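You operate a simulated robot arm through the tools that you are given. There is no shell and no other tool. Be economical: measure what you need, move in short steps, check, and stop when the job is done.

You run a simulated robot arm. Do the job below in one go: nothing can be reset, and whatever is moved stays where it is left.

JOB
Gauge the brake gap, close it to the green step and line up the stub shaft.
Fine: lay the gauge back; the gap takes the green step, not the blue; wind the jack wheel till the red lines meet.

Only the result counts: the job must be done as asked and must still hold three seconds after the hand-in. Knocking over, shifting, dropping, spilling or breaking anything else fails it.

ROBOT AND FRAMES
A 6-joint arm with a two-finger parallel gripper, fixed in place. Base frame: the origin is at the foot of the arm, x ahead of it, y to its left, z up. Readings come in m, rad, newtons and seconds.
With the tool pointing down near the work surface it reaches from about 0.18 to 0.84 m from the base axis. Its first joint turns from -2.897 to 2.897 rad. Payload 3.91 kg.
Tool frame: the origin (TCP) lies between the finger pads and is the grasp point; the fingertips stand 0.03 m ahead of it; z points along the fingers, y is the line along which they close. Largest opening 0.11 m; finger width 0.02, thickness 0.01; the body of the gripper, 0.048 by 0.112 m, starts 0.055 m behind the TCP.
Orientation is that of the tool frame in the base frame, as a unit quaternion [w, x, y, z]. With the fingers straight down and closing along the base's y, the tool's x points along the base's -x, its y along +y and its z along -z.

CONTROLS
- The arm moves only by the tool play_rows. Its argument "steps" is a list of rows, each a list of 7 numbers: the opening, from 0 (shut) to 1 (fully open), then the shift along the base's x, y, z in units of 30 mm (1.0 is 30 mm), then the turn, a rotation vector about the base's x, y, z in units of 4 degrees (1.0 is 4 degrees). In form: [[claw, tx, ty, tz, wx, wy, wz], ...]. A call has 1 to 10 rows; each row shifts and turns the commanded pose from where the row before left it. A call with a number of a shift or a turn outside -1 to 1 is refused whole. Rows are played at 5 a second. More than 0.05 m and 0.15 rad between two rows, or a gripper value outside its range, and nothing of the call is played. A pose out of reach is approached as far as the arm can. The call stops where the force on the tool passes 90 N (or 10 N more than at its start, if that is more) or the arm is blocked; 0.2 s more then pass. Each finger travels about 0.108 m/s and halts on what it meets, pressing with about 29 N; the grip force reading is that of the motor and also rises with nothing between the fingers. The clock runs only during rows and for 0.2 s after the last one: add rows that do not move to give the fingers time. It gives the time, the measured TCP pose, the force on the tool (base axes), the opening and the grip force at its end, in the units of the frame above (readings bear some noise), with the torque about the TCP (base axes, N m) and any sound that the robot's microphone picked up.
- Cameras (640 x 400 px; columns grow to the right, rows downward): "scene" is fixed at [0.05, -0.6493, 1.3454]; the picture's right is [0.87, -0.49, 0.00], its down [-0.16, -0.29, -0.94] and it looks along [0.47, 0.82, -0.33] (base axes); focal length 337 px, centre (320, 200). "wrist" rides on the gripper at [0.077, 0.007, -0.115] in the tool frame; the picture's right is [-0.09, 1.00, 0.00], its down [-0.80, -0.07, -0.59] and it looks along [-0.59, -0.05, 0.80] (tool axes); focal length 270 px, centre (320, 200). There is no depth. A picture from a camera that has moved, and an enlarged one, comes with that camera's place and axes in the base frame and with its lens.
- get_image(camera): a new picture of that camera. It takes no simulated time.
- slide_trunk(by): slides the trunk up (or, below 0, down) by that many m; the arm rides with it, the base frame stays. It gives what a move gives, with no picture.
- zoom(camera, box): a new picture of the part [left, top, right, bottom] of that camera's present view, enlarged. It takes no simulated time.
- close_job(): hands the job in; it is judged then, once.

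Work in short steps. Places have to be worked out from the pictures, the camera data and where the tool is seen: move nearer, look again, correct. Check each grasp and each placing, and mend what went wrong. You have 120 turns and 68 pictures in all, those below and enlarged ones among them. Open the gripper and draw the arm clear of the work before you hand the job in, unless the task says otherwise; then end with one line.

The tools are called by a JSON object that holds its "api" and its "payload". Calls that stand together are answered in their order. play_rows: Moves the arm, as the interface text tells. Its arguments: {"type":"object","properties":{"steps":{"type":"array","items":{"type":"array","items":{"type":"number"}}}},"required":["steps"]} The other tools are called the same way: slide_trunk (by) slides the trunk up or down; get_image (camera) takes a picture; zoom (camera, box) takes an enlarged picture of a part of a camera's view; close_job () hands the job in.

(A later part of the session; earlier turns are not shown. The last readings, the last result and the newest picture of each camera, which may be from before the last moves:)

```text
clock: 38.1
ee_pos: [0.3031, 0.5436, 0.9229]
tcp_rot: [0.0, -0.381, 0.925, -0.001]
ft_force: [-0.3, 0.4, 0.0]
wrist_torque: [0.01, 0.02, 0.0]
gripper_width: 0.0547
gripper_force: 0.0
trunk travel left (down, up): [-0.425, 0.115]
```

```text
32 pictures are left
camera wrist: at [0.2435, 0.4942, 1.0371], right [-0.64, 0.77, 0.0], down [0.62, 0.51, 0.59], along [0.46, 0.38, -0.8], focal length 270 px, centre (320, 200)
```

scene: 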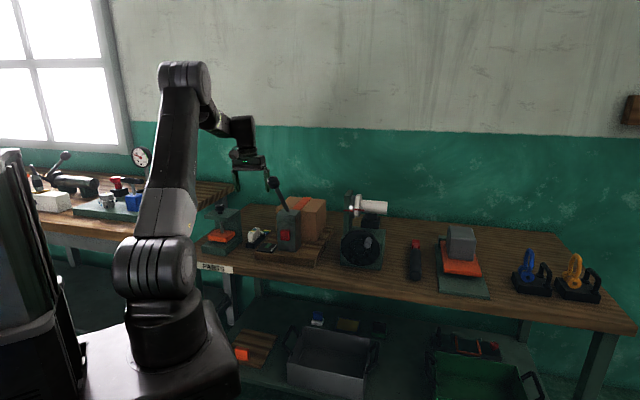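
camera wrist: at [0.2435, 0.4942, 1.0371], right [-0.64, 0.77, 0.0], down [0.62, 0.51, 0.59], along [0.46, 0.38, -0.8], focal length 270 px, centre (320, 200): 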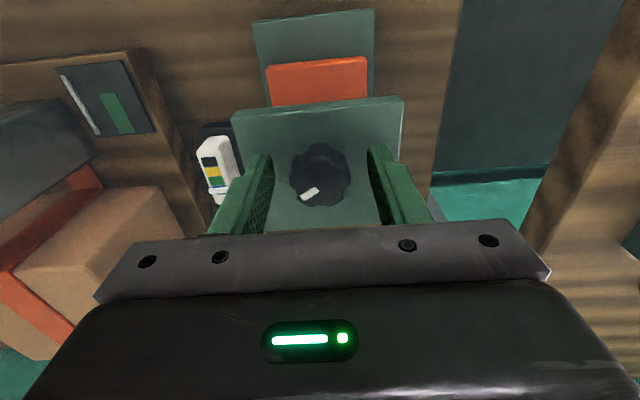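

Centred on the knob. Close and turn clockwise (closing) 28° to test.

{"api": "play_rows", "payload": {"steps": [[0.2, 0, 0, 0, 0, 0, 0], [0.15, 0, 0, 0, 0, 0, 0], [0.15, 0, 0, 0, 0, 0, 0], [0.15, 0, 0, 0, 0, 0, -1], [0.15, 0, 0, 0, 0, 0, -1], [0.15, 0, 0, 0, 0, 0, -1], [0.15, 0, 0, 0, 0, 0, -1], [0.15, 0, 0, 0, 0, 0, -1], [0.15, 0, 0, 0, 0, 0, -1], [0.15, 0, 0, 0, 0, 0, -1]]}}

{"api": "zoom", "payload": {"camera": "scene", "box": [196, 220, 246, 260]}}

```text
clock: 40.3
ee_pos: [0.3026, 0.544, 0.9224]
tcp_rot: [-0.001, -0.146, 0.989, -0.001]
ft_force: [-13.6, -6.4, -4.7]
wrist_torque: [0.01, 1.31, -0.01]
gripper_width: 0.0336
gripper_force: 44.6
trunk travel left (down, up): [-0.425, 0.115]
```

```text
10.00 times, centred on (221, 240) of scene
camera zoom: at [0.05, -0.6493, 1.3454], right [0.87, -0.49, 0.0], down [-0.16, -0.29, -0.94], along [0.47, 0.82, -0.33], focal length 3371 px, centre (1310, -200)
```

zoom: 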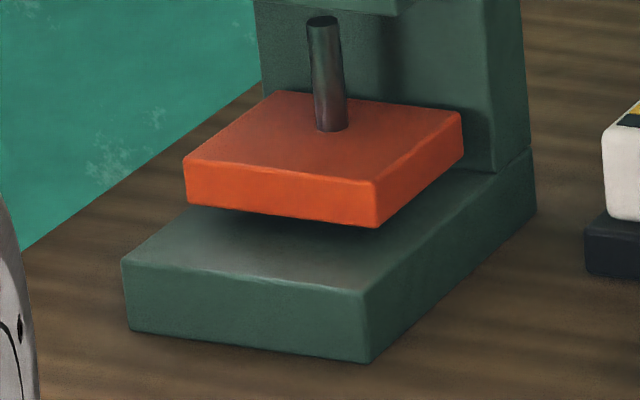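

Compare with the earlier 16× view of the shoe to see how far it moved.

{"api": "zoom", "payload": {"camera": "scene", "box": [205, 232, 235, 254]}}

{"api": "get_image", "payload": {"camera": "wrist"}}

```text
16.00 times, centred on (220, 243) of scene
camera zoom: at [0.05, -0.6493, 1.3454], right [0.87, -0.49, 0.0], down [-0.16, -0.29, -0.94], along [0.47, 0.82, -0.33], focal length 5394 px, centre (1920, -488)
```

zoom: 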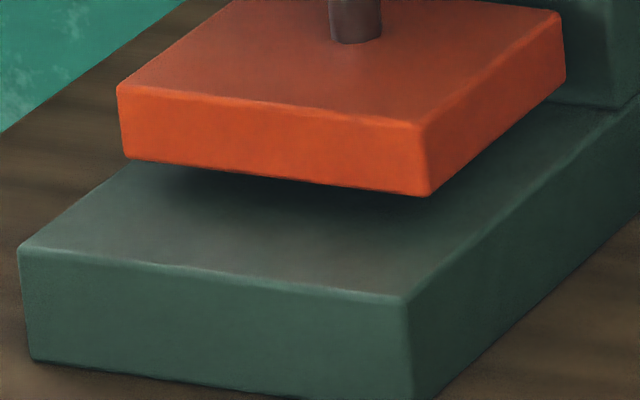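

```text
29 pictures are left
camera wrist: at [0.2271, 0.5288, 1.0372], right [-0.2, 0.98, 0.0], down [0.79, 0.16, 0.59], along [0.58, 0.12, -0.8], focal length 270 px, centre (320, 200)
```

wrist: 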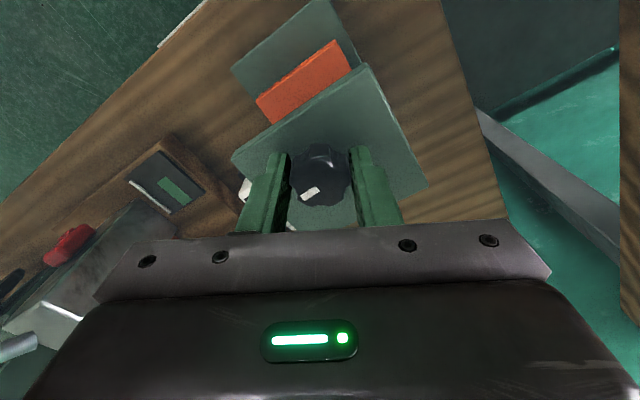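

Shoe dropped about 0.5 mm for 28°, knob follows the hand. Turn 80° more.

{"api": "play_rows", "payload": {"steps": [[0.15, 0, 0, 0, 0, 0, -1], [0.15, 0, 0, 0, 0, 0, -1], [0.15, 0, 0, 0, 0, 0, -1], [0.15, 0, 0, 0, 0, 0, -1], [0.15, 0, 0, 0, 0, 0, -1], [0.15, 0, 0, 0, 0, 0, -1], [0.15, 0, 0, 0, 0, 0, -1], [0.15, 0, 0, 0, 0, 0, -1], [0.15, 0, 0, 0, 0, 0, -1], [0.15, 0, 0, 0, 0, 0, -1]]}}

{"api": "play_rows", "payload": {"steps": [[0.15, 0, 0, 0, 0, 0, -1], [0.15, 0, 0, 0, 0, 0, -1], [0.15, 0, 0, 0, 0, 0, -1], [0.15, 0, 0, 0, 0, 0, -1], [0.15, 0, 0, 0, 0, 0, -1], [0.15, 0, 0, 0, 0, 0, -1], [0.15, 0, 0, 0, 0, 0, -1], [0.15, 0, 0, 0, 0, 0, -1], [0.15, 0, 0, 0, 0, 0, -1], [0.15, 0, 0, 0, 0, 0, -1]]}}

{"api": "zoom", "payload": {"camera": "scene", "box": [205, 232, 235, 254]}}

```text
clock: 42.5
ee_pos: [0.302, 0.5454, 0.923]
tcp_rot: [-0.001, 0.203, 0.979, 0.0]
ft_force: [-13.9, 4.9, -9.9]
wrist_torque: [0.77, 0.35, 0.01]
gripper_width: 0.0336
gripper_force: 45.3
trunk travel left (down, up): [-0.425, 0.115]
```

```text
clock: 44.7
ee_pos: [0.3035, 0.5461, 0.923]
tcp_rot: [-0.001, 0.526, 0.851, 0.001]
ft_force: [-2.6, 20.3, 7.2]
wrist_torque: [0.69, -0.74, 0.02]
gripper_width: 0.0334
gripper_force: 44.9
trunk travel left (down, up): [-0.425, 0.115]
```

```text
16.00 times, centred on (220, 243) of scene
camera zoom: at [0.05, -0.6493, 1.3454], right [0.87, -0.49, 0.0], down [-0.16, -0.29, -0.94], along [0.47, 0.82, -0.33], focal length 5394 px, centre (1920, -488)
```

zoom: 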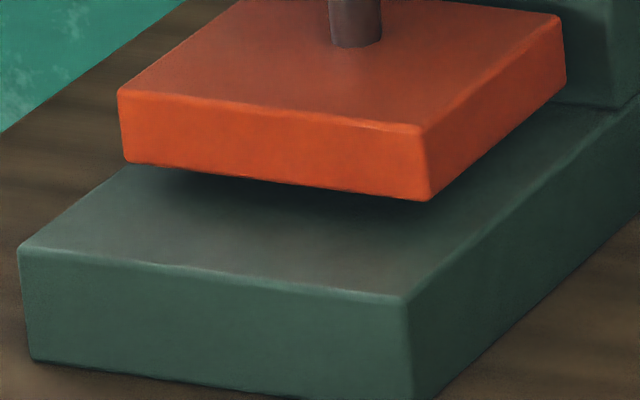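

About 1.7 mm lowered so far; aiming for ~2.5 mm. Turn another 40°.

{"api": "play_rows", "payload": {"steps": [[0.15, 0, 0, 0, 0, 0, -1], [0.15, 0, 0, 0, 0, 0, -1], [0.15, 0, 0, 0, 0, 0, -1], [0.15, 0, 0, 0, 0, 0, -1], [0.15, 0, 0, 0, 0, 0, -1], [0.15, 0, 0, 0, 0, 0, -1], [0.15, 0, 0, 0, 0, 0, -1], [0.15, 0, 0, 0, 0, 0, -1], [0.15, 0, 0, 0, 0, 0, -1], [0.15, 0, 0, 0, 0, 0, -1]]}}

{"api": "zoom", "payload": {"camera": "scene", "box": [205, 232, 235, 254]}}

```text
clock: 46.9
ee_pos: [0.3045, 0.5448, 0.9227]
tcp_rot: [-0.008, 0.778, 0.628, -0.004]
ft_force: [-59.5, 37.7, 17.9]
wrist_torque: [0.99, 0.27, -0.01]
gripper_width: 0.0333
gripper_force: 45.0
out of reach, approached as far as the arm can: row 10
trunk travel left (down, up): [-0.425, 0.115]
```

```text
16.00 times, centred on (220, 243) of scene
camera zoom: at [0.05, -0.6493, 1.3454], right [0.87, -0.49, 0.0], down [-0.16, -0.29, -0.94], along [0.47, 0.82, -0.33], focal length 5394 px, centre (1920, -488)
```

zoom: 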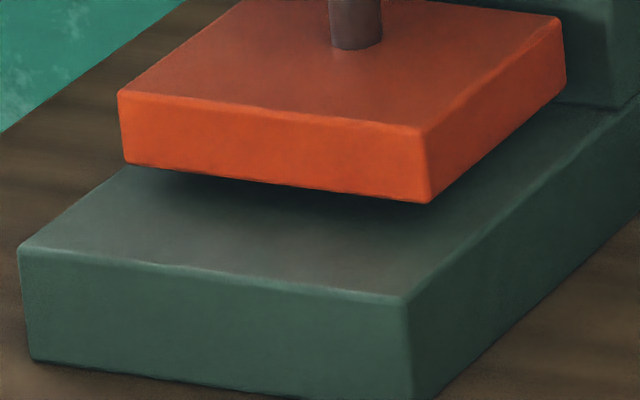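

Shoe is ~2.2 mm lower and the wrist reached its limit with some side force; release, rise, and unwind the yaw.

{"api": "play_rows", "payload": {"steps": [[0.4, 0, 0, 0, 0, 0, 0], [0.5, 0, 0, 0, 0, 0, 0], [0.5, 0, 0, 0.6, 0, 0, 0], [0.5, 0, 0, 1, 0, 0, 0], [0.5, 0, 0, 1, 0, 0, 1], [0.5, 0, 0, 0, 0, 0, 1], [0.5, 0, 0, 0, 0, 0, 1], [0.5, 0, 0, 0, 0, 0, 1], [0.5, 0, 0, 0, 0, 0, 1], [0.5, 0, 0, 0, 0, 0, 1]]}}

{"api": "play_rows", "payload": {"steps": [[0.5, 0, 0, 0, 0, 0, 1], [0.5, 0, 0, 0, 0, 0, 1], [0.5, 0, 0, 0, 0, 0, 1], [0.5, 0, 0, 0, 0, 0, 1], [0.5, 0, 0, 0, 0, 0, 1], [0.5, 0, 0, 0, 0, 0, 1], [0.5, 0, 0, 0, 0, 0, 1], [0.5, 0, 0, 0, 0, 0, 1], [0.5, 0, 0, 0, 0, 0, 1], [0.5, 0, 0, 0, 0, 0, 1]]}}

{"api": "play_rows", "payload": {"steps": [[0.5, 0, 0, 0, 0, 0, 1], [0.5, 0, 0, 0, 0, 0, 1], [0.5, 0, 0, 0, 0, 0, 1], [0.5, 0, 0, 0, 0, 0, 1], [0.5, 0, 0, 0, 0, 0, 1], [0.5, 0, 0, 0, 0, 0, 1], [0.5, 0, 0, 0, 0, 0, 1], [0.5, 0, 0, 0, 0, 0, 1], [0.5, 0, 0, 0, 0, 0, 1], [0.5, 0, 0, 0, 0, 0, 1]]}}

{"api": "play_rows", "payload": {"steps": [[0.5, 0.5, 0, 0.2, 0, 0, 1], [0.5, 1, -0.1, 0, 0, 0, 1], [0.5, 1, -0.1, 0, 0, 0, 1], [0.5, 1, -0.1, 0, 0, 0, 1], [0.5, 0.7, -0.1, 0, 0, 0, 1], [0.5, 0, 0, 0, 0, 0, 1], [0.5, 0, 0, 0, 0, 0, 1], [0.5, 0, 0, 0, 0, 0, 1], [0.5, 0, 0, 0, 0, 0, 1], [0.5, 0, 0, 0, 0, 0, 1]]}}

```text
clock: 49.1
ee_pos: [0.3247, 0.5363, 0.9992]
tcp_rot: [0.0, 0.637, 0.771, -0.001]
ft_force: [0.0, 0.1, 0.6]
wrist_torque: [0.0, -0.01, 0.02]
gripper_width: 0.0549
gripper_force: 0.0
out of reach, approached as far as the arm can: row 3
trunk travel left (down, up): [-0.425, 0.115]
```

```text
clock: 51.3
ee_pos: [0.3251, 0.5368, 1.0015]
tcp_rot: [0.0, 0.336, 0.942, -0.001]
ft_force: [-0.1, 0.1, -0.4]
wrist_torque: [0.02, 0.02, -0.03]
gripper_width: 0.0551
gripper_force: 0.0
trunk travel left (down, up): [-0.425, 0.115]
```

```text
clock: 53.5
ee_pos: [0.3243, 0.5362, 0.9991]
tcp_rot: [0.0, -0.007, 1.0, -0.001]
ft_force: [-0.2, -0.1, 0.4]
wrist_torque: [0.0, -0.01, -0.02]
gripper_width: 0.0548
gripper_force: 0.1
trunk travel left (down, up): [-0.425, 0.115]
```

```text
clock: 55.7
ee_pos: [0.45, 0.5239, 1.0071]
tcp_rot: [0.001, -0.348, 0.937, -0.001]
ft_force: [0.3, 0.3, -0.6]
wrist_torque: [0.02, 0.0, 0.01]
gripper_width: 0.0551
gripper_force: 0.1
trunk travel left (down, up): [-0.425, 0.115]
```

Align yaw and position over the gauge (0.439, 0.5244), descending partway and check.

{"api": "play_rows", "payload": {"steps": [[0.5, -0.37, 0.02, -0.5, 0, 0, 0.97], [0.5, 0, 0, -1, 0, 0, 0], [0.5, 0, 0, -1, 0, 0, 0], [0.5, 0, 0, -1, 0, 0, 0], [0.5, 0, 0, -1, 0, 0, 0], [0.5, 0, 0, -0.9, 0, 0, 0], [0.5, 0, 0, 0, 0, 0, 0]]}}

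{"api": "get_image", "payload": {"camera": "wrist"}}

```text
clock: 57.3
ee_pos: [0.4397, 0.5267, 0.8432]
tcp_rot: [0.0, -0.379, 0.926, -0.001]
ft_force: [0.3, -0.4, 0.5]
wrist_torque: [-0.01, -0.01, 0.0]
gripper_width: 0.0553
gripper_force: 0.0
trunk travel left (down, up): [-0.425, 0.115]
```

```text
26 pictures are left
camera wrist: at [0.3807, 0.4788, 0.9569], right [-0.64, 0.77, 0.0], down [0.62, 0.51, 0.59], along [0.46, 0.38, -0.8], focal length 270 px, centre (320, 200)
```

wrist: 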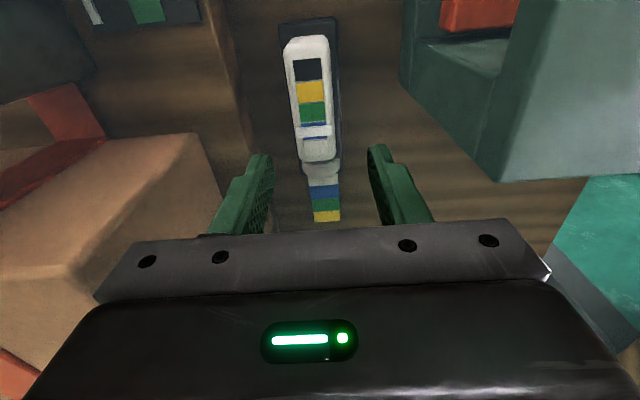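

Aligned. Descend, close and lift.

{"api": "play_rows", "payload": {"steps": [[0.5, 0, -0.05, -0.6, 0, 0, 0], [0.5, 0, 0, -0.6, 0, 0, 0], [0.5, 0, 0, -0.6, 0, 0, 0], [0.5, 0, 0, 0, 0, 0, 0], [0.15, 0, 0, 0, 0, 0, 0], [0.1, 0, 0, 0, 0, 0, 0], [0.1, 0, 0, 0, 0, 0, 0], [0.1, 0, 0, 0, 0, 0, 0]]}}

{"api": "play_rows", "payload": {"steps": [[0.1, 0, 0, 0.5, 0, 0, 0], [0.1, 0, 0, 1, 0, 0, 0], [0.1, 0, 0, 1, 0, 0, 0], [0.1, 0, 0, 1, 0, 0, 0], [0.1, 0, 0, 1, 0, 0, 0], [0.1, 0, 0, 0.5, 0, 0, 0], [0.1, 0, 0, 0, 0, 0, 0]]}}

```text
clock: 59.1
ee_pos: [0.4397, 0.5244, 0.7904]
tcp_rot: [0.0, -0.38, 0.925, -0.001]
ft_force: [0.2, -0.4, -0.1]
wrist_torque: [-0.02, 0.04, 0.02]
gripper_width: 0.035
gripper_force: 28.6
trunk travel left (down, up): [-0.425, 0.115]
```

```text
clock: 60.7
ee_pos: [0.441, 0.5242, 0.9414]
tcp_rot: [0.0, -0.38, 0.925, 0.0]
ft_force: [-0.3, 0.1, -0.6]
wrist_torque: [0.01, -0.03, -0.03]
gripper_width: 0.0349
gripper_force: 29.4
trunk travel left (down, up): [-0.425, 0.115]
```

Gauge held again. Carry it round to the front of the press and lower to just above base level.

{"api": "play_rows", "payload": {"steps": [[0.1, -0.92, -0.91, 0, 0, 0, 0], [0.1, -0.92, -0.91, 0, 0, 0, 0], [0.1, -0.92, -0.91, 0, 0, 0, 0], [0.1, -0.92, -0.91, 0, 0, 0, 0], [0.1, -0.92, -0.91, 0, 0, 0, 0], [0.1, -0.92, -0.91, 0, 0, 0, 0], [0.1, -0.97, 0.85, 0, 0, 0, 0], [0.1, -0.97, 0.85, 0, 0, 0, 0], [0.1, -0.97, 0.85, 0, 0, 0, 0], [0.1, 0, 0, 0, 0, 0, 0]]}}

{"api": "play_rows", "payload": {"steps": [[0.1, 0, 0, -1, 0, 0, 0], [0.1, 0, 0, -1, 0, 0, 0], [0.1, 0, 0, -1, 0, 0, 0], [0.1, 0, 0, -0.9, 0, 0, 0], [0.1, 0, 0, 0, 0, 0, 0], [0.1, 0, 0, 0, 0, 0, 0]]}}

```text
clock: 62.9
ee_pos: [0.187, 0.436, 0.9404]
tcp_rot: [0.0, -0.379, 0.926, 0.0]
ft_force: [-0.6, -0.8, -0.3]
wrist_torque: [0.03, -0.03, -0.01]
gripper_width: 0.0351
gripper_force: 28.9
trunk travel left (down, up): [-0.425, 0.115]
```

```text
clock: 64.3
ee_pos: [0.1876, 0.4373, 0.8241]
tcp_rot: [0.0, -0.38, 0.925, -0.002]
ft_force: [0.4, -0.5, -0.3]
wrist_torque: [0.05, 0.0, 0.01]
gripper_width: 0.0349
gripper_force: 29.2
trunk travel left (down, up): [-0.425, 0.115]
```

Lower in 1.5 mm steps until the blade rests on the base.

{"api": "play_rows", "payload": {"steps": [[0.1, 0, 0, -0.07, 0, 0, 0], [0.1, 0, 0, -0.07, 0, 0, 0], [0.1, 0, 0, 0, 0, 0, 0]]}}

{"api": "play_rows", "payload": {"steps": [[0.1, 0, 0, -0.05, 0, 0, 0], [0.1, 0, 0, 0, 0, 0, 0]]}}

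{"api": "play_rows", "payload": {"steps": [[0.1, 0, 0, -0.04, 0, 0, 0], [0.1, 0, 0, 0, 0, 0, 0]]}}

```text
clock: 65.1
ee_pos: [0.1871, 0.4357, 0.8201]
tcp_rot: [0.001, -0.38, 0.925, -0.001]
ft_force: [1.7, 0.3, 4.8]
wrist_torque: [0.39, -0.44, -0.1]
gripper_width: 0.0352
gripper_force: 29.1
trunk travel left (down, up): [-0.425, 0.115]
```

```text
clock: 65.7
ee_pos: [0.1876, 0.4353, 0.8171]
tcp_rot: [0.0, -0.38, 0.925, -0.002]
ft_force: [1.8, 2.1, 7.5]
wrist_torque: [0.63, -0.63, 0.05]
gripper_width: 0.0351
gripper_force: 29.0
trunk travel left (down, up): [-0.425, 0.115]
```

```text
clock: 66.3
ee_pos: [0.1867, 0.434, 0.8156]
tcp_rot: [0.0, -0.378, 0.926, -0.001]
ft_force: [0.2, -2.0, 6.8]
wrist_torque: [0.46, -0.45, -0.08]
gripper_width: 0.0353
gripper_force: 29.2
trunk travel left (down, up): [-0.425, 0.115]
```

The force saturates, so the gauge may be pitching in the grip. Raise 2 mm and look.

{"api": "play_rows", "payload": {"steps": [[0.1, 0, 0, 0.06, 0, 0, 0], [0.1, 0, 0, 0, 0, 0, 0]]}}

{"api": "zoom", "payload": {"camera": "scene", "box": [199, 234, 229, 256]}}

```text
clock: 66.9
ee_pos: [0.1865, 0.4358, 0.8181]
tcp_rot: [-0.001, -0.38, 0.925, -0.001]
ft_force: [0.0, 0.7, -1.1]
wrist_torque: [0.05, 0.01, 0.0]
gripper_width: 0.035
gripper_force: 28.9
trunk travel left (down, up): [-0.425, 0.115]
```

```text
16.00 times, centred on (214, 245) of scene
camera zoom: at [0.05, -0.6493, 1.3454], right [0.87, -0.49, 0.0], down [-0.16, -0.29, -0.94], along [0.47, 0.82, -0.33], focal length 5394 px, centre (2016, -520)
```

zoom: 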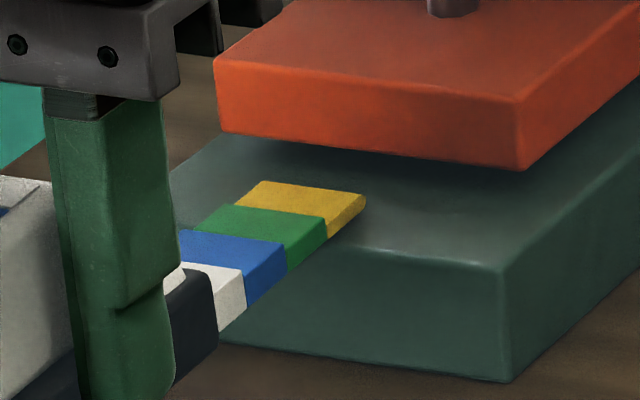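

Blade lies about on the base. Insert: first 20 mm (yellow), then small steps.

{"api": "play_rows", "payload": {"steps": [[0.1, 0.16, 0.155, 0, 0, 0, 0], [0.1, 0.16, 0.155, 0, 0, 0, 0], [0.1, 0.16, 0.155, 0, 0, 0, 0], [0.1, 0, 0, 0, 0, 0, 0]]}}

{"api": "play_rows", "payload": {"steps": [[0.1, 0.1, 0.1, 0, 0, 0, 0], [0.1, 0.1, 0.1, 0, 0, 0, 0], [0.1, 0, 0, 0, 0, 0, 0]]}}

{"api": "play_rows", "payload": {"steps": [[0.1, 0.1, 0.1, 0, 0, 0, 0], [0.1, 0.1, 0.1, 0, 0, 0, 0], [0.1, 0, 0, 0, 0, 0, 0]]}}

```text
clock: 67.9
ee_pos: [0.2, 0.4505, 0.8188]
tcp_rot: [0.0, -0.379, 0.925, -0.001]
ft_force: [-0.6, 0.6, -0.9]
wrist_torque: [-0.01, 0.01, -0.02]
gripper_width: 0.0351
gripper_force: 28.8
trunk travel left (down, up): [-0.425, 0.115]
```

```text
clock: 68.7
ee_pos: [0.2074, 0.4556, 0.8204]
tcp_rot: [0.0, -0.379, 0.925, -0.001]
ft_force: [0.0, -0.4, -0.8]
wrist_torque: [-0.02, 0.05, 0.03]
gripper_width: 0.035
gripper_force: 28.7
trunk travel left (down, up): [-0.425, 0.115]
```

```text
clock: 69.5
ee_pos: [0.2116, 0.4611, 0.819]
tcp_rot: [0.0, -0.379, 0.925, -0.002]
ft_force: [-13.7, -15.6, -1.6]
wrist_torque: [-0.48, 0.46, 0.08]
gripper_width: 0.0355
gripper_force: 28.9
trunk travel left (down, up): [-0.425, 0.115]
```

Blocked at the green step position. Back off slightly, lower onto the base, and retry.

{"api": "play_rows", "payload": {"steps": [[0.1, -0.12, -0.12, 0, 0, 0, 0], [0.1, 0, 0, -0.04, 0, 0, 0], [0.1, 0, 0, 0, 0, 0, 0]]}}

{"api": "play_rows", "payload": {"steps": [[0.1, 0.1, 0.1, 0, 0, 0, 0], [0.1, 0.07, 0.07, 0, 0, 0, 0], [0.1, 0, 0, 0, 0, 0, 0]]}}

{"api": "zoom", "payload": {"camera": "scene", "box": [205, 232, 235, 254]}}

```text
clock: 70.3
ee_pos: [0.2092, 0.4587, 0.8174]
tcp_rot: [0.001, -0.38, 0.925, 0.0]
ft_force: [-0.1, 0.6, 0.1]
wrist_torque: [0.0, 0.02, 0.0]
gripper_width: 0.0349
gripper_force: 29.1
trunk travel left (down, up): [-0.425, 0.115]
```

```text
clock: 71.1
ee_pos: [0.2129, 0.4626, 0.8179]
tcp_rot: [-0.001, -0.38, 0.925, -0.002]
ft_force: [-14.3, -6.4, 5.5]
wrist_torque: [0.03, 0.24, 0.26]
gripper_width: 0.0353
gripper_force: 29.3
trunk travel left (down, up): [-0.425, 0.115]
```

```text
16.00 times, centred on (220, 243) of scene
camera zoom: at [0.05, -0.6493, 1.3454], right [0.87, -0.49, 0.0], down [-0.16, -0.29, -0.94], along [0.47, 0.82, -0.33], focal length 5394 px, centre (1920, -488)
```

zoom: 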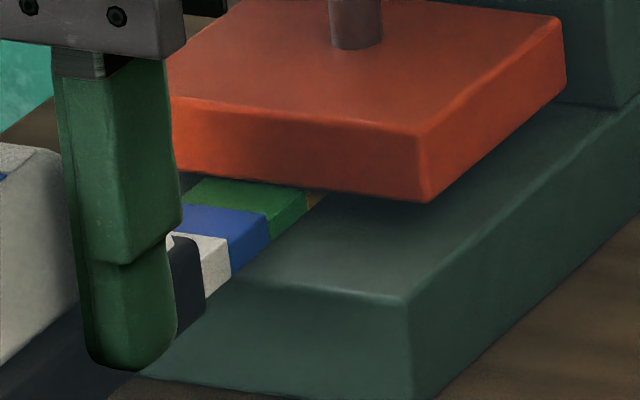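

Green just fails: the shoe is a hair too low. I withdraw, lay the gauge back, and will open the knob ~44°.

{"api": "play_rows", "payload": {"steps": [[0.1, -0.3, -0.3, 0, 0, 0, 0], [0.1, -0.3, -0.3, 0, 0, 0, 0], [0.1, -0.3, -0.3, 0, 0, 0, 0], [0.1, 0, 0, 1, 0, 0, 0], [0.1, 0, 0, 1, 0, 0, 0], [0.1, 0, 0, 1, 0, 0, 0], [0.1, 0, 0, 1, 0, 0, 0], [0.1, 0, 0, 0, 0, 0, 0]]}}

{"api": "play_rows", "payload": {"steps": [[0.1, 0.97, -0.85, 0, 0, 0, 0], [0.1, 0.97, -0.85, 0, 0, 0, 0], [0.1, 0.97, -0.85, 0, 0, 0, 0], [0.1, 0.92, 0.91, 0, 0, 0, 0], [0.1, 0.92, 0.91, 0, 0, 0, 0], [0.1, 0.92, 0.91, 0, 0, 0, 0], [0.1, 0.92, 0.91, 0, 0, 0, 0], [0.1, 0.92, 0.91, 0, 0, 0, 0], [0.1, 0.92, 0.91, 0, 0, 0, 0], [0.1, 0, 0, 0, 0, 0, 0]]}}

{"api": "play_rows", "payload": {"steps": [[0.1, 0, 0, 0, 0, 0, 0], [0.1, 0, 0, 0, 0, 0, 0]]}}

```text
clock: 72.9
ee_pos: [0.1865, 0.4345, 0.937]
tcp_rot: [0.0, -0.38, 0.925, -0.001]
ft_force: [-0.1, 0.2, -0.2]
wrist_torque: [0.03, 0.0, 0.03]
gripper_width: 0.035
gripper_force: 29.3
trunk travel left (down, up): [-0.425, 0.115]
```

```text
clock: 75.1
ee_pos: [0.4392, 0.5261, 0.9397]
tcp_rot: [-0.001, -0.379, 0.925, -0.001]
ft_force: [0.0, 0.6, -1.2]
wrist_torque: [0.01, 0.03, 0.01]
gripper_width: 0.035
gripper_force: 29.3
trunk travel left (down, up): [-0.425, 0.115]
```

```text
clock: 75.7
ee_pos: [0.44, 0.5259, 0.938]
tcp_rot: [0.0, -0.381, 0.925, -0.001]
ft_force: [-0.4, -0.6, -0.8]
wrist_torque: [0.02, -0.01, -0.02]
gripper_width: 0.0351
gripper_force: 28.7
trunk travel left (down, up): [-0.425, 0.115]
```

Position matches; descend to the rest spot with the small y correction.

{"api": "play_rows", "payload": {"steps": [[0.1, 0.03, -0.05, -1, 0, 0, 0], [0.1, 0, 0, -1, 0, 0, 0], [0.1, 0, 0, -0.8, 0, 0, 0], [0.1, 0, 0, -0.8, 0, 0, 0], [0.1, 0, 0, -0.7, 0, 0, 0], [0.1, 0, 0, -0.4, 0, 0, 0], [0.1, 0, 0, 0, 0, 0, 0]]}}

{"api": "play_rows", "payload": {"steps": [[0.1, 0, 0, -0.1, 0, 0, 0], [0.1, 0, 0, -0.05, 0, 0, 0], [0.1, 0, 0, 0, 0, 0, 0]]}}

```text
clock: 77.3
ee_pos: [0.4406, 0.5216, 0.7959]
tcp_rot: [0.001, -0.379, 0.925, -0.001]
ft_force: [0.9, -0.5, -0.9]
wrist_torque: [0.0, -0.01, 0.01]
gripper_width: 0.0347
gripper_force: 29.6
trunk travel left (down, up): [-0.425, 0.115]
```

```text
clock: 78.1
ee_pos: [0.4425, 0.5228, 0.7916]
tcp_rot: [0.0, -0.38, 0.925, -0.001]
ft_force: [0.0, -0.4, -0.3]
wrist_torque: [0.03, 0.0, 0.0]
gripper_width: 0.0349
gripper_force: 29.0
trunk travel left (down, up): [-0.425, 0.115]
```

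{"api": "play_rows", "payload": {"steps": [[0.1, 0, 0, -0.06, 0, 0, 0], [0.1, 0, 0, 0, 0, 0, 0]]}}

{"api": "play_rows", "payload": {"steps": [[0.4, 0, 0, 0, 0, 0, 0], [0.5, 0, 0, 0, 0, 0, 0], [0.5, 0, 0, 0.5, 0, 0, 0], [0.5, 0, 0, 1, 0, 0, 0], [0.5, 0, 0, 1, 0, 0, 0], [0.5, 0, 0, 1, 0, 0, 0], [0.5, 0, 0, 1, 0, 0, 0], [0.5, 0, 0, 1, 0, 0, 0], [0.5, 0, 0, 1, 0, 0, 0], [0.5, -0.5, 0.15, 0.5, 0, 0, 0]]}}

{"api": "play_rows", "payload": {"steps": [[0.5, -1, 0.15, 0, 0, 0, 0], [0.5, -1, 0.15, 0, 0, 0, 0], [0.5, -1, 0.15, 0, 0, 0, 0], [0.5, -1, 0.1, 0, 0, 0, 0], [0.5, 0, 0, 0, 0, 0, 0], [0.5, 0, 0, 0, 0, 0, 0]]}}

```text
clock: 78.7
ee_pos: [0.4418, 0.5211, 0.7907]
tcp_rot: [0.0, -0.38, 0.925, 0.0]
ft_force: [0.0, 1.5, 10.7]
wrist_torque: [-0.51, 0.58, -0.03]
gripper_width: 0.0353
gripper_force: 28.6
trunk travel left (down, up): [-0.425, 0.115]
```

```text
clock: 80.9
ee_pos: [0.4275, 0.5278, 1.0018]
tcp_rot: [0.001, -0.378, 0.926, 0.0]
ft_force: [0.6, 0.9, -1.2]
wrist_torque: [0.02, 0.02, 0.0]
gripper_width: 0.0548
gripper_force: 0.0
trunk travel left (down, up): [-0.425, 0.115]
```

```text
clock: 82.3
ee_pos: [0.3049, 0.5427, 1.0021]
tcp_rot: [0.0, -0.379, 0.926, 0.0]
ft_force: [-0.5, 0.7, 0.5]
wrist_torque: [0.01, 0.03, -0.02]
gripper_width: 0.0547
gripper_force: 0.1
trunk travel left (down, up): [-0.425, 0.115]
```

Over the knob; descend, close, then turn counter-clockwise 44°.

{"api": "play_rows", "payload": {"steps": [[0.5, -0.05, 0.03, -0.8, 0, 0, 0], [0.5, 0, 0, -0.8, 0, 0, 0], [0.5, 0, 0, -0.6, 0, 0, 0], [0.5, 0, 0, -0.43, 0, 0, 0], [0.5, 0, 0, 0, 0, 0, 0], [0.2, 0, 0, 0, 0, 0, 0], [0.15, 0, 0, 0, 0, 0, 0], [0.15, 0, 0, 0, 0, 0, 0]]}}

{"api": "zoom", "payload": {"camera": "scene", "box": [205, 232, 235, 254]}}

{"api": "play_rows", "payload": {"steps": [[0.15, 0, 0, 0, 0, 0, 1], [0.15, 0, 0, 0, 0, 0, 1], [0.15, 0, 0, 0, 0, 0, 1], [0.15, 0, 0, 0, 0, 0, 1], [0.15, 0, 0, 0, 0, 0, 1], [0.15, 0, 0, 0, 0, 0, 1], [0.15, 0, 0, 0, 0, 0, 1], [0.15, 0, 0, 0, 0, 0, 1], [0.15, 0, 0, 0, 0, 0, 1], [0.15, 0, 0, 0, 0, 0, 1]]}}

{"api": "zoom", "payload": {"camera": "scene", "box": [205, 232, 235, 254]}}

```text
clock: 84.1
ee_pos: [0.3059, 0.5456, 0.9209]
tcp_rot: [0.0, -0.379, 0.925, -0.002]
ft_force: [-1.1, 0.8, -0.6]
wrist_torque: [0.77, -0.04, 0.01]
gripper_width: 0.0336
gripper_force: 45.0
trunk travel left (down, up): [-0.425, 0.115]
```

```text
16.00 times, centred on (220, 243) of scene
camera zoom: at [0.05, -0.6493, 1.3454], right [0.87, -0.49, 0.0], down [-0.16, -0.29, -0.94], along [0.47, 0.82, -0.33], focal length 5394 px, centre (1920, -488)
```

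zoom: 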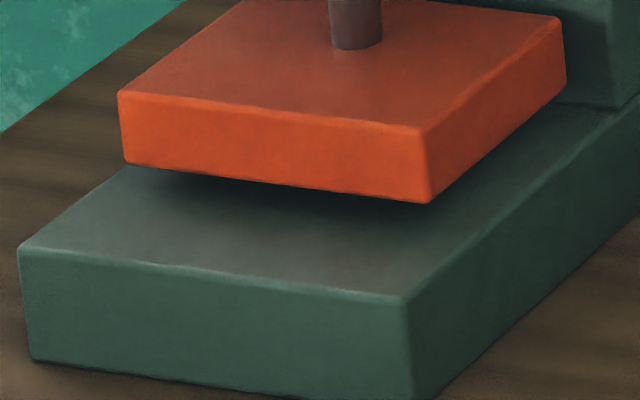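

```text
clock: 86.3
ee_pos: [0.3045, 0.5461, 0.9206]
tcp_rot: [0.001, -0.673, 0.74, -0.001]
ft_force: [0.4, 14.3, 3.5]
wrist_torque: [-0.78, 0.66, 0.0]
gripper_width: 0.0337
gripper_force: 45.1
trunk travel left (down, up): [-0.425, 0.115]
```

```text
16.00 times, centred on (220, 243) of scene
camera zoom: at [0.05, -0.6493, 1.3454], right [0.87, -0.49, 0.0], down [-0.16, -0.29, -0.94], along [0.47, 0.82, -0.33], focal length 5394 px, centre (1920, -488)
```

zoom: 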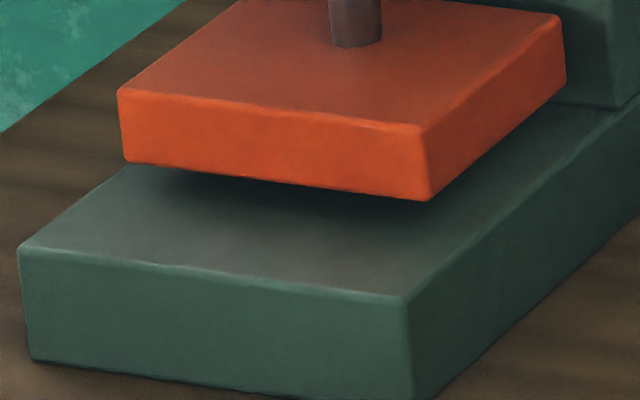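

Now ~1.6 mm below the original gap. Release, unwind, and fetch the gauge for another test.

{"api": "play_rows", "payload": {"steps": [[0.4, 0, 0, 0, 0, 0, 0], [0.5, 0, 0, 0, 0, 0, 0], [0.5, 0, 0, 0.6, 0, 0, 0], [0.5, 0, 0, 1, 0, 0, -1], [0.5, 0, 0, 1, 0, 0, -1], [0.5, 0.5, 0, 0, 0, 0, -1], [0.5, 1, -0.15, 0, 0, 0, -1], [0.5, 1, -0.15, 0, 0, 0, -1], [0.5, 1, -0.15, 0, 0, 0, -1], [0.5, 1, -0.15, 0, 0, 0, -1]]}}

{"api": "play_rows", "payload": {"steps": [[0.5, 0, 0, 0, 0, 0, -1], [0.5, 0, 0, 0, 0, 0, -1], [0.5, 0, 0, 0, 0, 0, -1], [0.5, 0, 0, 0, 0, 0, 0], [0.5, 0, 0, 0, 0, 0, 0]]}}

```text
clock: 88.5
ee_pos: [0.4389, 0.5291, 0.9989]
tcp_rot: [0.0, -0.473, 0.881, -0.001]
ft_force: [1.0, -0.4, 0.4]
wrist_torque: [-0.02, -0.03, 0.0]
gripper_width: 0.055
gripper_force: 0.1
trunk travel left (down, up): [-0.425, 0.115]
```

```text
clock: 89.7
ee_pos: [0.4394, 0.5272, 0.9978]
tcp_rot: [0.001, -0.379, 0.925, 0.0]
ft_force: [0.3, 0.1, 0.1]
wrist_torque: [0.01, -0.03, 0.02]
gripper_width: 0.0551
gripper_force: 0.0
trunk travel left (down, up): [-0.425, 0.115]
```

Yaw restored. Descend to the gauge at (0.4415, 0.522) and grip, with force monitored.

{"api": "play_rows", "payload": {"steps": [[0.5, 0.07, -0.17, -1, 0, 0, 0], [0.5, 0, 0, -1, 0, 0, 0], [0.5, 0, 0, -1, 0, 0, 0], [0.5, 0, 0, -1, 0, 0, 0], [0.5, 0, 0, -1, 0, 0, 0], [0.5, 0, 0, -0.8, 0, 0, 0], [0.5, 0, 0, -0.6, 0, 0, 0], [0.5, 0, 0, -0.5, 0, 0, 0], [0.5, 0, 0, 0, 0, 0, 0]]}}

{"api": "play_rows", "payload": {"steps": [[0.15, 0, 0, 0, 0, 0, 0], [0.1, 0, 0, 0, 0, 0, 0], [0.1, 0, 0, 0, 0, 0, 0], [0.1, 0, 0, 0.5, 0, 0, 0], [0.1, 0, 0, 1, 0, 0, 0], [0.1, 0, 0, 1, 0, 0, 0], [0.1, 0, 0, 1, 0, 0, 0], [0.1, 0, 0, 1, 0, 0, 0], [0.1, 0, 0, 0.5, 0, 0, 0], [0.1, 0, 0, 0, 0, 0, 0]]}}

```text
clock: 91.7
ee_pos: [0.4412, 0.5201, 0.7921]
tcp_rot: [0.0, -0.38, 0.925, 0.0]
ft_force: [0.6, 0.0, 0.2]
wrist_torque: [0.01, 0.0, 0.04]
gripper_width: 0.0548
gripper_force: 0.0
trunk travel left (down, up): [-0.425, 0.115]
```

```text
clock: 93.9
ee_pos: [0.4414, 0.5199, 0.942]
tcp_rot: [0.0, -0.38, 0.925, -0.001]
ft_force: [0.7, -0.4, -1.1]
wrist_torque: [0.01, 0.04, 0.04]
gripper_width: 0.0349
gripper_force: 29.1
trunk travel left (down, up): [-0.425, 0.115]
```

Gauge held. Carry to the front again and lower to about 3 mm over the base.

{"api": "play_rows", "payload": {"steps": [[0.1, -0.92, -0.91, 0, 0, 0, 0], [0.1, -0.92, -0.91, 0, 0, 0, 0], [0.1, -0.92, -0.91, 0, 0, 0, 0], [0.1, -0.92, -0.91, 0, 0, 0, 0], [0.1, -0.92, -0.91, 0, 0, 0, 0], [0.1, -0.92, -0.91, 0, 0, 0, 0], [0.1, -0.98, 0.88, 0, 0, 0, 0], [0.1, -0.98, 0.88, 0, 0, 0, 0], [0.1, -0.98, 0.88, 0, 0, 0, 0], [0.1, 0, 0, 0, 0, 0, 0]]}}

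{"api": "play_rows", "payload": {"steps": [[0.1, 0, 0, -1, 0, 0, 0], [0.1, 0, 0, -1, 0, 0, 0], [0.1, 0, 0, -1, 0, 0, 0], [0.1, 0, 0, -0.95, 0, 0, 0], [0.1, 0, 0, 0, 0, 0, 0], [0.1, 0, 0, 0, 0, 0, 0]]}}

{"api": "play_rows", "payload": {"steps": [[0.1, 0, 0, -0.05, 0, 0, 0], [0.1, 0, 0, 0, 0, 0, 0]]}}

```text
clock: 96.1
ee_pos: [0.186, 0.435, 0.9414]
tcp_rot: [0.0, -0.38, 0.925, 0.0]
ft_force: [-0.9, 0.0, -1.0]
wrist_torque: [0.02, -0.01, 0.03]
gripper_width: 0.035
gripper_force: 28.8
trunk travel left (down, up): [-0.425, 0.115]
```

```text
clock: 97.5
ee_pos: [0.1872, 0.4326, 0.8262]
tcp_rot: [0.001, -0.378, 0.926, -0.001]
ft_force: [0.3, -0.2, -0.1]
wrist_torque: [0.02, 0.02, 0.03]
gripper_width: 0.0352
gripper_force: 29.1
trunk travel left (down, up): [-0.425, 0.115]
```

```text
clock: 98.1
ee_pos: [0.1864, 0.4349, 0.8223]
tcp_rot: [0.001, -0.38, 0.925, -0.001]
ft_force: [0.2, 0.3, -1.2]
wrist_torque: [-0.03, 0.0, -0.01]
gripper_width: 0.035
gripper_force: 28.8
trunk travel left (down, up): [-0.425, 0.115]
```

{"api": "play_rows", "payload": {"steps": [[0.1, 0, 0, -0.03, 0, 0, 0], [0.1, 0, 0, 0, 0, 0, 0]]}}

{"api": "play_rows", "payload": {"steps": [[0.1, 0, 0, -0.03, 0, 0, 0], [0.1, 0, 0, 0, 0, 0, 0]]}}

```text
clock: 98.7
ee_pos: [0.1871, 0.4357, 0.8219]
tcp_rot: [0.002, -0.379, 0.925, -0.001]
ft_force: [-2.1, 0.4, 7.3]
wrist_torque: [0.52, -0.5, 0.12]
gripper_width: 0.0353
gripper_force: 28.8
trunk travel left (down, up): [-0.425, 0.115]
```

```text
clock: 99.3
ee_pos: [0.1872, 0.4352, 0.8214]
tcp_rot: [0.001, -0.379, 0.925, -0.001]
ft_force: [-2.9, -0.1, 8.0]
wrist_torque: [0.57, -0.47, 0.14]
gripper_width: 0.0352
gripper_force: 29.1
trunk travel left (down, up): [-0.425, 0.115]
```

Contact found. Ease up 1.2 mm and insert stepwise.

{"api": "play_rows", "payload": {"steps": [[0.1, 0, 0, 0.04, 0, 0, 0], [0.1, 0.16, 0.155, 0, 0, 0, 0], [0.1, 0.16, 0.155, 0, 0, 0, 0], [0.1, 0.16, 0.155, 0, 0, 0, 0], [0.1, 0.1, 0.1, 0, 0, 0, 0], [0.1, 0, 0, 0, 0, 0, 0]]}}

{"api": "play_rows", "payload": {"steps": [[0.1, 0.1, 0.1, 0, 0, 0, 0], [0.1, 0.1, 0.1, 0, 0, 0, 0], [0.1, 0, 0, 0, 0, 0, 0]]}}

{"api": "play_rows", "payload": {"steps": [[0.1, 0.1, 0.1, 0, 0, 0, 0], [0.1, 0.05, 0.05, 0, 0, 0, 0], [0.1, 0, 0, 0, 0, 0, 0]]}}

```text
clock: 100.7
ee_pos: [0.2051, 0.4525, 0.8229]
tcp_rot: [0.0, -0.379, 0.925, -0.001]
ft_force: [-2.3, -1.1, 4.8]
wrist_torque: [0.19, -0.18, 0.04]
gripper_width: 0.0352
gripper_force: 29.0
trunk travel left (down, up): [-0.425, 0.115]
```

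```text
clock: 101.5
ee_pos: [0.2119, 0.4579, 0.8222]
tcp_rot: [0.001, -0.38, 0.925, -0.001]
ft_force: [-2.8, -1.3, 9.3]
wrist_torque: [0.37, -0.36, 0.06]
gripper_width: 0.0352
gripper_force: 28.6
trunk travel left (down, up): [-0.425, 0.115]
```

```text
clock: 102.3
ee_pos: [0.2162, 0.4631, 0.821]
tcp_rot: [0.0, -0.378, 0.926, -0.001]
ft_force: [0.2, -0.1, 4.2]
wrist_torque: [0.18, -0.22, 0.01]
gripper_width: 0.0353
gripper_force: 29.0
trunk travel left (down, up): [-0.425, 0.115]
```

Green is entering. Continue towards the blue step.

{"api": "play_rows", "payload": {"steps": [[0.1, 0.1, 0.1, 0.01, 0, 0, 0], [0.1, 0.05, 0.05, 0, 0, 0, 0], [0.1, 0, 0, 0, 0, 0, 0]]}}

{"api": "play_rows", "payload": {"steps": [[0.1, 0.08, 0.08, 0, 0, 0, 0], [0.1, 0.05, 0.05, 0, 0, 0, 0], [0.1, 0, 0, 0, 0, 0, 0]]}}

{"api": "play_rows", "payload": {"steps": [[0.1, 0.06, 0.06, 0, 0, 0, 0], [0.1, 0, 0, 0, 0, 0, 0]]}}

```text
clock: 103.1
ee_pos: [0.2198, 0.4688, 0.8227]
tcp_rot: [0.001, -0.379, 0.925, -0.001]
ft_force: [0.5, 0.4, -0.2]
wrist_torque: [0.01, 0.01, 0.02]
gripper_width: 0.0351
gripper_force: 29.1
trunk travel left (down, up): [-0.425, 0.115]
```

```text
clock: 103.9
ee_pos: [0.2216, 0.4711, 0.8207]
tcp_rot: [-0.001, -0.38, 0.925, -0.002]
ft_force: [-12.5, -14.2, -0.9]
wrist_torque: [-0.48, 0.41, 0.13]
gripper_width: 0.0353
gripper_force: 29.5
trunk travel left (down, up): [-0.425, 0.115]
```

```text
clock: 104.5
ee_pos: [0.2233, 0.4737, 0.8222]
tcp_rot: [-0.001, -0.378, 0.926, -0.001]
ft_force: [-12.8, -16.5, -0.5]
wrist_torque: [-0.55, 0.44, 0.05]
gripper_width: 0.0352
gripper_force: 29.3
trunk travel left (down, up): [-0.425, 0.115]
```

Green in, blue blocked. To be sure blue isn't blocked by riding high, back 3 mm, lower 0.9 mm, and push again.

{"api": "play_rows", "payload": {"steps": [[0.1, -0.13, -0.13, 0, 0, 0, 0], [0.1, 0, 0, -0.03, 0, 0, 0], [0.1, 0, 0, 0, 0, 0, 0]]}}

{"api": "play_rows", "payload": {"steps": [[0.1, 0.1, 0.1, 0, 0, 0, 0], [0.1, 0.04, 0.04, 0, 0, 0, 0], [0.1, 0, 0, 0, 0, 0, 0]]}}

{"api": "zoom", "payload": {"camera": "scene", "box": [205, 232, 235, 254]}}

```text
clock: 105.3
ee_pos: [0.2214, 0.4713, 0.8222]
tcp_rot: [0.002, -0.38, 0.925, 0.0]
ft_force: [0.2, 1.3, 5.5]
wrist_torque: [0.29, -0.24, 0.03]
gripper_width: 0.0351
gripper_force: 29.1
trunk travel left (down, up): [-0.425, 0.115]
```

```text
clock: 106.1
ee_pos: [0.2239, 0.4738, 0.8211]
tcp_rot: [0.0, -0.38, 0.925, -0.001]
ft_force: [-11.3, -10.8, 12.9]
wrist_torque: [-0.04, 0.07, 0.15]
gripper_width: 0.0352
gripper_force: 29.1
trunk travel left (down, up): [-0.425, 0.115]
```

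```text
16.00 times, centred on (220, 243) of scene
camera zoom: at [0.05, -0.6493, 1.3454], right [0.87, -0.49, 0.0], down [-0.16, -0.29, -0.94], along [0.47, 0.82, -0.33], focal length 5394 px, centre (1920, -488)
```

zoom: 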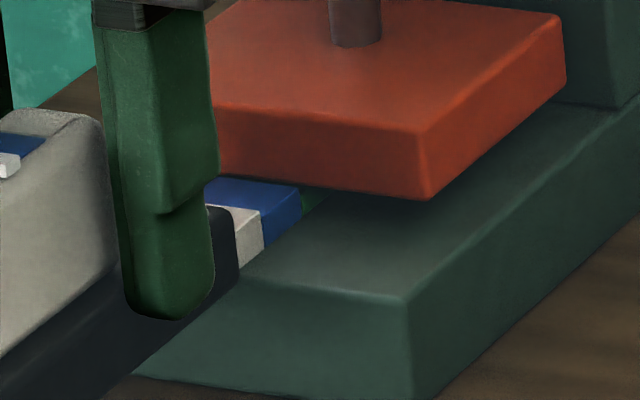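

Confirmed: green goes in, blue is refused with the blade flat on the base. Withdraw and take the gauge back to rest.

{"api": "play_rows", "payload": {"steps": [[0.1, -0.05, -0.05, 0.02, 0, 0, 0], [0.1, -0.4, -0.4, 0, 0, 0, 0], [0.1, -0.4, -0.4, 0, 0, 0, 0], [0.1, -0.4, -0.4, 0, 0, 0, 0], [0.1, 0, 0, 1, 0, 0, 0], [0.1, 0, 0, 1, 0, 0, 0], [0.1, 0, 0, 1, 0, 0, 0], [0.1, 0, 0, 1, 0, 0, 0], [0.1, 0, 0, 0, 0, 0, 0]]}}

{"api": "play_rows", "payload": {"steps": [[0.1, 0.98, -0.88, 0, 0, 0, 0], [0.1, 0.98, -0.88, 0, 0, 0, 0], [0.1, 0.98, -0.88, 0, 0, 0, 0], [0.1, 0.92, 0.91, 0, 0, 0, 0], [0.1, 0.92, 0.91, 0, 0, 0, 0], [0.1, 0.92, 0.91, 0, 0, 0, 0], [0.1, 0.92, 0.91, 0, 0, 0, 0], [0.1, 0.92, 0.91, 0, 0, 0, 0], [0.1, 0.92, 0.91, 0, 0, 0, 0], [0.1, 0, 0, 0, 0, 0, 0]]}}

{"api": "play_rows", "payload": {"steps": [[0.1, 0, 0, 0, 0, 0, 0], [0.1, 0, 0, 0, 0, 0, 0]]}}

```text
clock: 108.1
ee_pos: [0.1905, 0.4352, 0.9396]
tcp_rot: [0.0, -0.38, 0.925, -0.001]
ft_force: [0.7, 0.1, -0.8]
wrist_torque: [-0.01, -0.02, 0.02]
gripper_width: 0.0355
gripper_force: 29.0
trunk travel left (down, up): [-0.425, 0.115]
```

```text
clock: 110.3
ee_pos: [0.4429, 0.5214, 0.9405]
tcp_rot: [0.0, -0.379, 0.925, -0.001]
ft_force: [0.2, 0.3, -1.0]
wrist_torque: [-0.05, -0.03, -0.01]
gripper_width: 0.0351
gripper_force: 29.3
trunk travel left (down, up): [-0.425, 0.115]
```

```text
clock: 110.9
ee_pos: [0.4433, 0.5214, 0.9391]
tcp_rot: [0.0, -0.38, 0.925, -0.001]
ft_force: [0.1, -0.2, -0.8]
wrist_torque: [-0.02, 0.0, 0.03]
gripper_width: 0.0353
gripper_force: 29.4
trunk travel left (down, up): [-0.425, 0.115]
```

Adjust to (0.438, 0.5205) and lower.

{"api": "play_rows", "payload": {"steps": [[0.1, -0.17, -0.03, -1, 0, 0, 0], [0.1, 0, 0, -1, 0, 0, 0], [0.1, 0, 0, -0.8, 0, 0, 0], [0.1, 0, 0, -0.8, 0, 0, 0], [0.1, 0, 0, -0.7, 0, 0, 0], [0.1, 0, 0, -0.4, 0, 0, 0], [0.1, 0, 0, 0, 0, 0, 0]]}}

{"api": "play_rows", "payload": {"steps": [[0.1, 0, 0, -0.07, 0, 0, 0], [0.1, 0, 0, -0.05, 0, 0, 0], [0.1, 0, 0, 0, 0, 0, 0]]}}

```text
clock: 112.5
ee_pos: [0.4366, 0.5201, 0.8002]
tcp_rot: [0.0, -0.38, 0.925, -0.001]
ft_force: [-0.3, -0.1, -1.6]
wrist_torque: [-0.02, -0.03, -0.02]
gripper_width: 0.0351
gripper_force: 29.2
trunk travel left (down, up): [-0.425, 0.115]
```

```text
clock: 113.3
ee_pos: [0.4366, 0.5199, 0.7973]
tcp_rot: [0.0, -0.379, 0.925, -0.001]
ft_force: [-0.2, 0.4, -0.6]
wrist_torque: [-0.01, -0.03, -0.01]
gripper_width: 0.0351
gripper_force: 28.9
trunk travel left (down, up): [-0.425, 0.115]
```

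{"api": "play_rows", "payload": {"steps": [[0.1, 0, 0, -0.1, 0, 0, 0], [0.1, 0, 0, 0, 0, 0, 0]]}}

{"api": "play_rows", "payload": {"steps": [[0.1, 0, 0, -0.07, 0, 0, 0], [0.1, 0, 0, 0, 0, 0, 0]]}}

```text
clock: 113.9
ee_pos: [0.4357, 0.5197, 0.7938]
tcp_rot: [0.0, -0.38, 0.925, -0.001]
ft_force: [-0.3, 0.9, -0.3]
wrist_torque: [0.01, 0.0, 0.04]
gripper_width: 0.035
gripper_force: 29.3
trunk travel left (down, up): [-0.425, 0.115]
```

```text
clock: 114.5
ee_pos: [0.4372, 0.5208, 0.7917]
tcp_rot: [0.001, -0.38, 0.925, -0.001]
ft_force: [0.4, 0.5, 10.9]
wrist_torque: [-0.55, 0.53, 0.02]
gripper_width: 0.0353
gripper_force: 29.1
trunk travel left (down, up): [-0.425, 0.115]
```

Gauge is down on the table. Release and rise; enlarge the gauge rest spot and the jack's red lines.

{"api": "play_rows", "payload": {"steps": [[0.4, 0, 0, 0, 0, 0, 0], [0.5, 0, 0, 0, 0, 0, 0], [0.5, 0, 0, 0.5, 0, 0, 0], [0.5, 0, 0, 1, 0, 0, 0], [0.5, 0, 0, 1, 0, 0, 0], [0.5, 0, 0, 1, 0, 0, 0], [0.5, 0, 0, 1, 0, 0, 0], [0.5, 0, 0, 1, 0, 0, 0], [0.5, 0, 0, 1, 0, 0, 0], [0.5, 0, 0, 1, 0, 0, 0]]}}

{"api": "zoom", "payload": {"camera": "scene", "box": [340, 185, 400, 222]}}

{"api": "zoom", "payload": {"camera": "scene", "box": [190, 180, 390, 280]}}

```text
clock: 116.7
ee_pos: [0.4368, 0.5195, 1.0173]
tcp_rot: [0.001, -0.379, 0.925, -0.001]
ft_force: [-0.4, 0.4, 0.3]
wrist_torque: [-0.01, -0.02, 0.0]
gripper_width: 0.0551
gripper_force: 0.1
trunk travel left (down, up): [-0.425, 0.115]
```

```text
10.67 times, centred on (370, 204) of scene
camera zoom: at [0.05, -0.6493, 1.3454], right [0.87, -0.49, 0.0], down [-0.16, -0.29, -0.94], along [0.47, 0.82, -0.33], focal length 3596 px, centre (-213, 163)
```

zoom: 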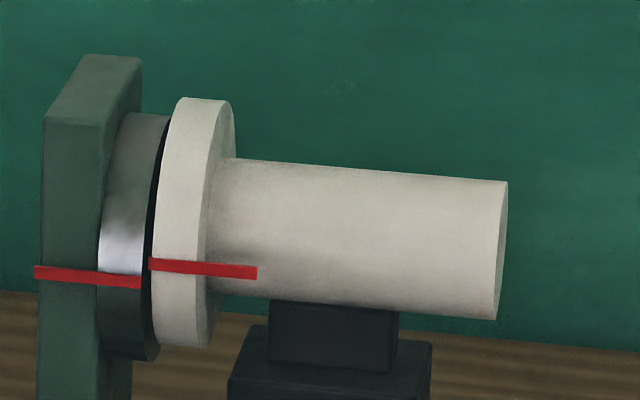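

```text
3.20 times, centred on (290, 230) of scene
camera zoom: at [0.05, -0.6493, 1.3454], right [0.87, -0.49, 0.0], down [-0.16, -0.29, -0.94], along [0.47, 0.82, -0.33], focal length 1079 px, centre (416, 104)
```

zoom: 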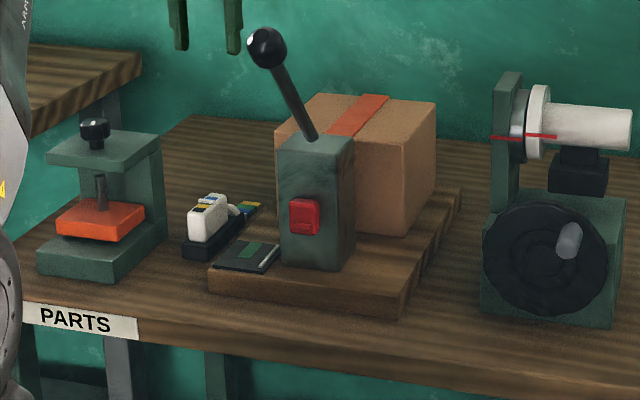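

Shaft line sits ~8–9 mm above the plate line, so the jack must be lowered. Gauge rests fine. I go high over the lever towards the jack.

{"api": "play_rows", "payload": {"steps": [[0.5, 0, 0, 1, 0, 0, 0], [0.5, 0, 0, 1, 0, 0, 0], [0.5, 0, 0, 1, 0, 0, 0], [0.5, 0, 0, 1, 0, 0, 0], [0.5, 0, -0.5, 1, 0, 0, 0], [0.5, 0.2, -1, 0, 0, 0, 0], [0.5, 0.2, -1, 0, 0, 0, 0], [0.5, 0.2, -1, 0, 0, 0, 0], [0.5, 0.2, -1, 0, 0, 0, 0], [0.5, 0.2, -1, 0, 0, 0, 0]]}}

{"api": "play_rows", "payload": {"steps": [[0.5, 0.3, -1, 0, 0.7, -0.7, 0], [0.5, 0.3, -1, 0, 0.7, -0.7, 0], [0.5, 0.3, -1, 0, 0.7, -0.7, 0], [0.5, 0.3, -1, 0, 0.7, -0.7, 0], [0.5, 0.3, -1, 0, 0.7, -0.7, 0], [0.5, 0.3, -1, 0, 0.7, -0.7, 0], [0.5, 0.3, -1, -0.5, 0.7, -0.7, 0], [0.5, 0.2, -1, -0.5, 0.7, -0.7, 0], [0.5, 0, -0.5, -0.5, 0.7, -0.7, 0], [0.5, 0, 0, -0.5, 0.7, -0.7, 0]]}}

{"api": "get_image", "payload": {"camera": "wrist"}}

```text
clock: 118.9
ee_pos: [0.4689, 0.3561, 1.1682]
tcp_rot: [0.001, -0.379, 0.925, -0.001]
ft_force: [0.6, -0.4, -0.2]
wrist_torque: [-0.01, 0.02, 0.0]
gripper_width: 0.055
gripper_force: 0.0
trunk travel left (down, up): [-0.425, 0.115]
```

```text
clock: 121.1
ee_pos: [0.5365, 0.1018, 1.1048]
tcp_rot: [0.313, -0.356, 0.871, 0.13]
ft_force: [0.2, -0.2, 0.2]
wrist_torque: [0.0, 0.02, -0.01]
gripper_width: 0.0546
gripper_force: 0.1
trunk travel left (down, up): [-0.425, 0.115]
```

```text
18 pictures are left
camera wrist: at [0.4392, 0.0136, 1.1443], right [-0.65, 0.76, 0.06], down [0.22, 0.11, 0.97], along [0.73, 0.64, -0.24], focal length 270 px, centre (320, 200)
```

wrist: 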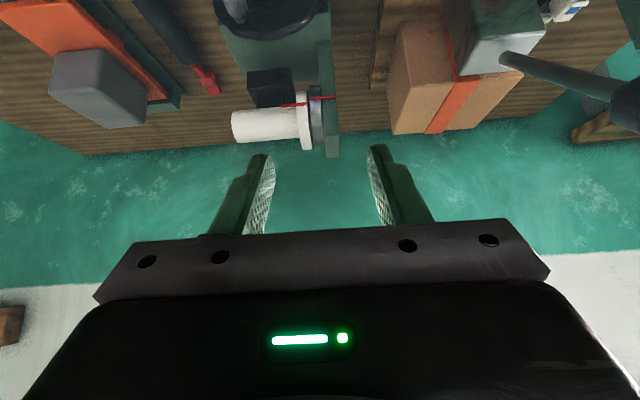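

Jack in view at top; descend 0.18 m and shift right for the wheel.

{"api": "play_rows", "payload": {"steps": [[0.5, 0.15, -0.15, -1, 0, 0, 0], [0.5, 0.15, -0.15, -1, 0, 0, 0], [0.5, 0.15, -0.15, -1, 0, 0, 0], [0.5, 0.15, -0.15, -1, 0, 0, 0], [0.5, 0.15, -0.15, -1, 0, 0, 0], [0.5, 0.15, -0.15, -1, 0, 0, 0], [0.5, 0, 0, 0, 0, 0, 0]]}}

{"api": "get_image", "payload": {"camera": "wrist"}}

```text
clock: 122.7
ee_pos: [0.5633, 0.0722, 0.9256]
tcp_rot: [0.312, -0.356, 0.871, 0.13]
ft_force: [0.2, 0.3, -0.3]
wrist_torque: [-0.02, 0.02, 0.01]
gripper_width: 0.0551
gripper_force: 0.1
trunk travel left (down, up): [-0.425, 0.115]
```

```text
17 pictures are left
camera wrist: at [0.4648, -0.0154, 0.9659], right [-0.65, 0.76, 0.06], down [0.22, 0.11, 0.97], along [0.73, 0.64, -0.24], focal length 270 px, centre (320, 200)
```

wrist: 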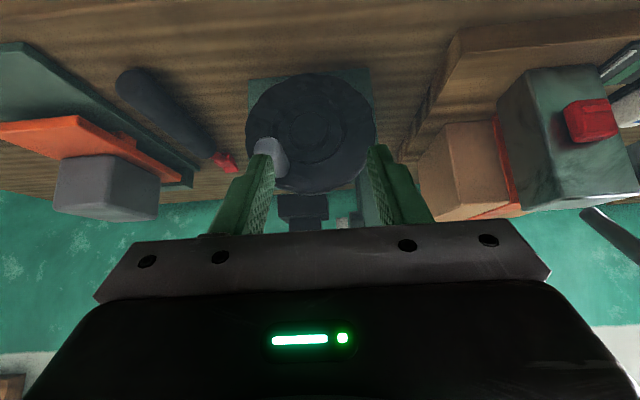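

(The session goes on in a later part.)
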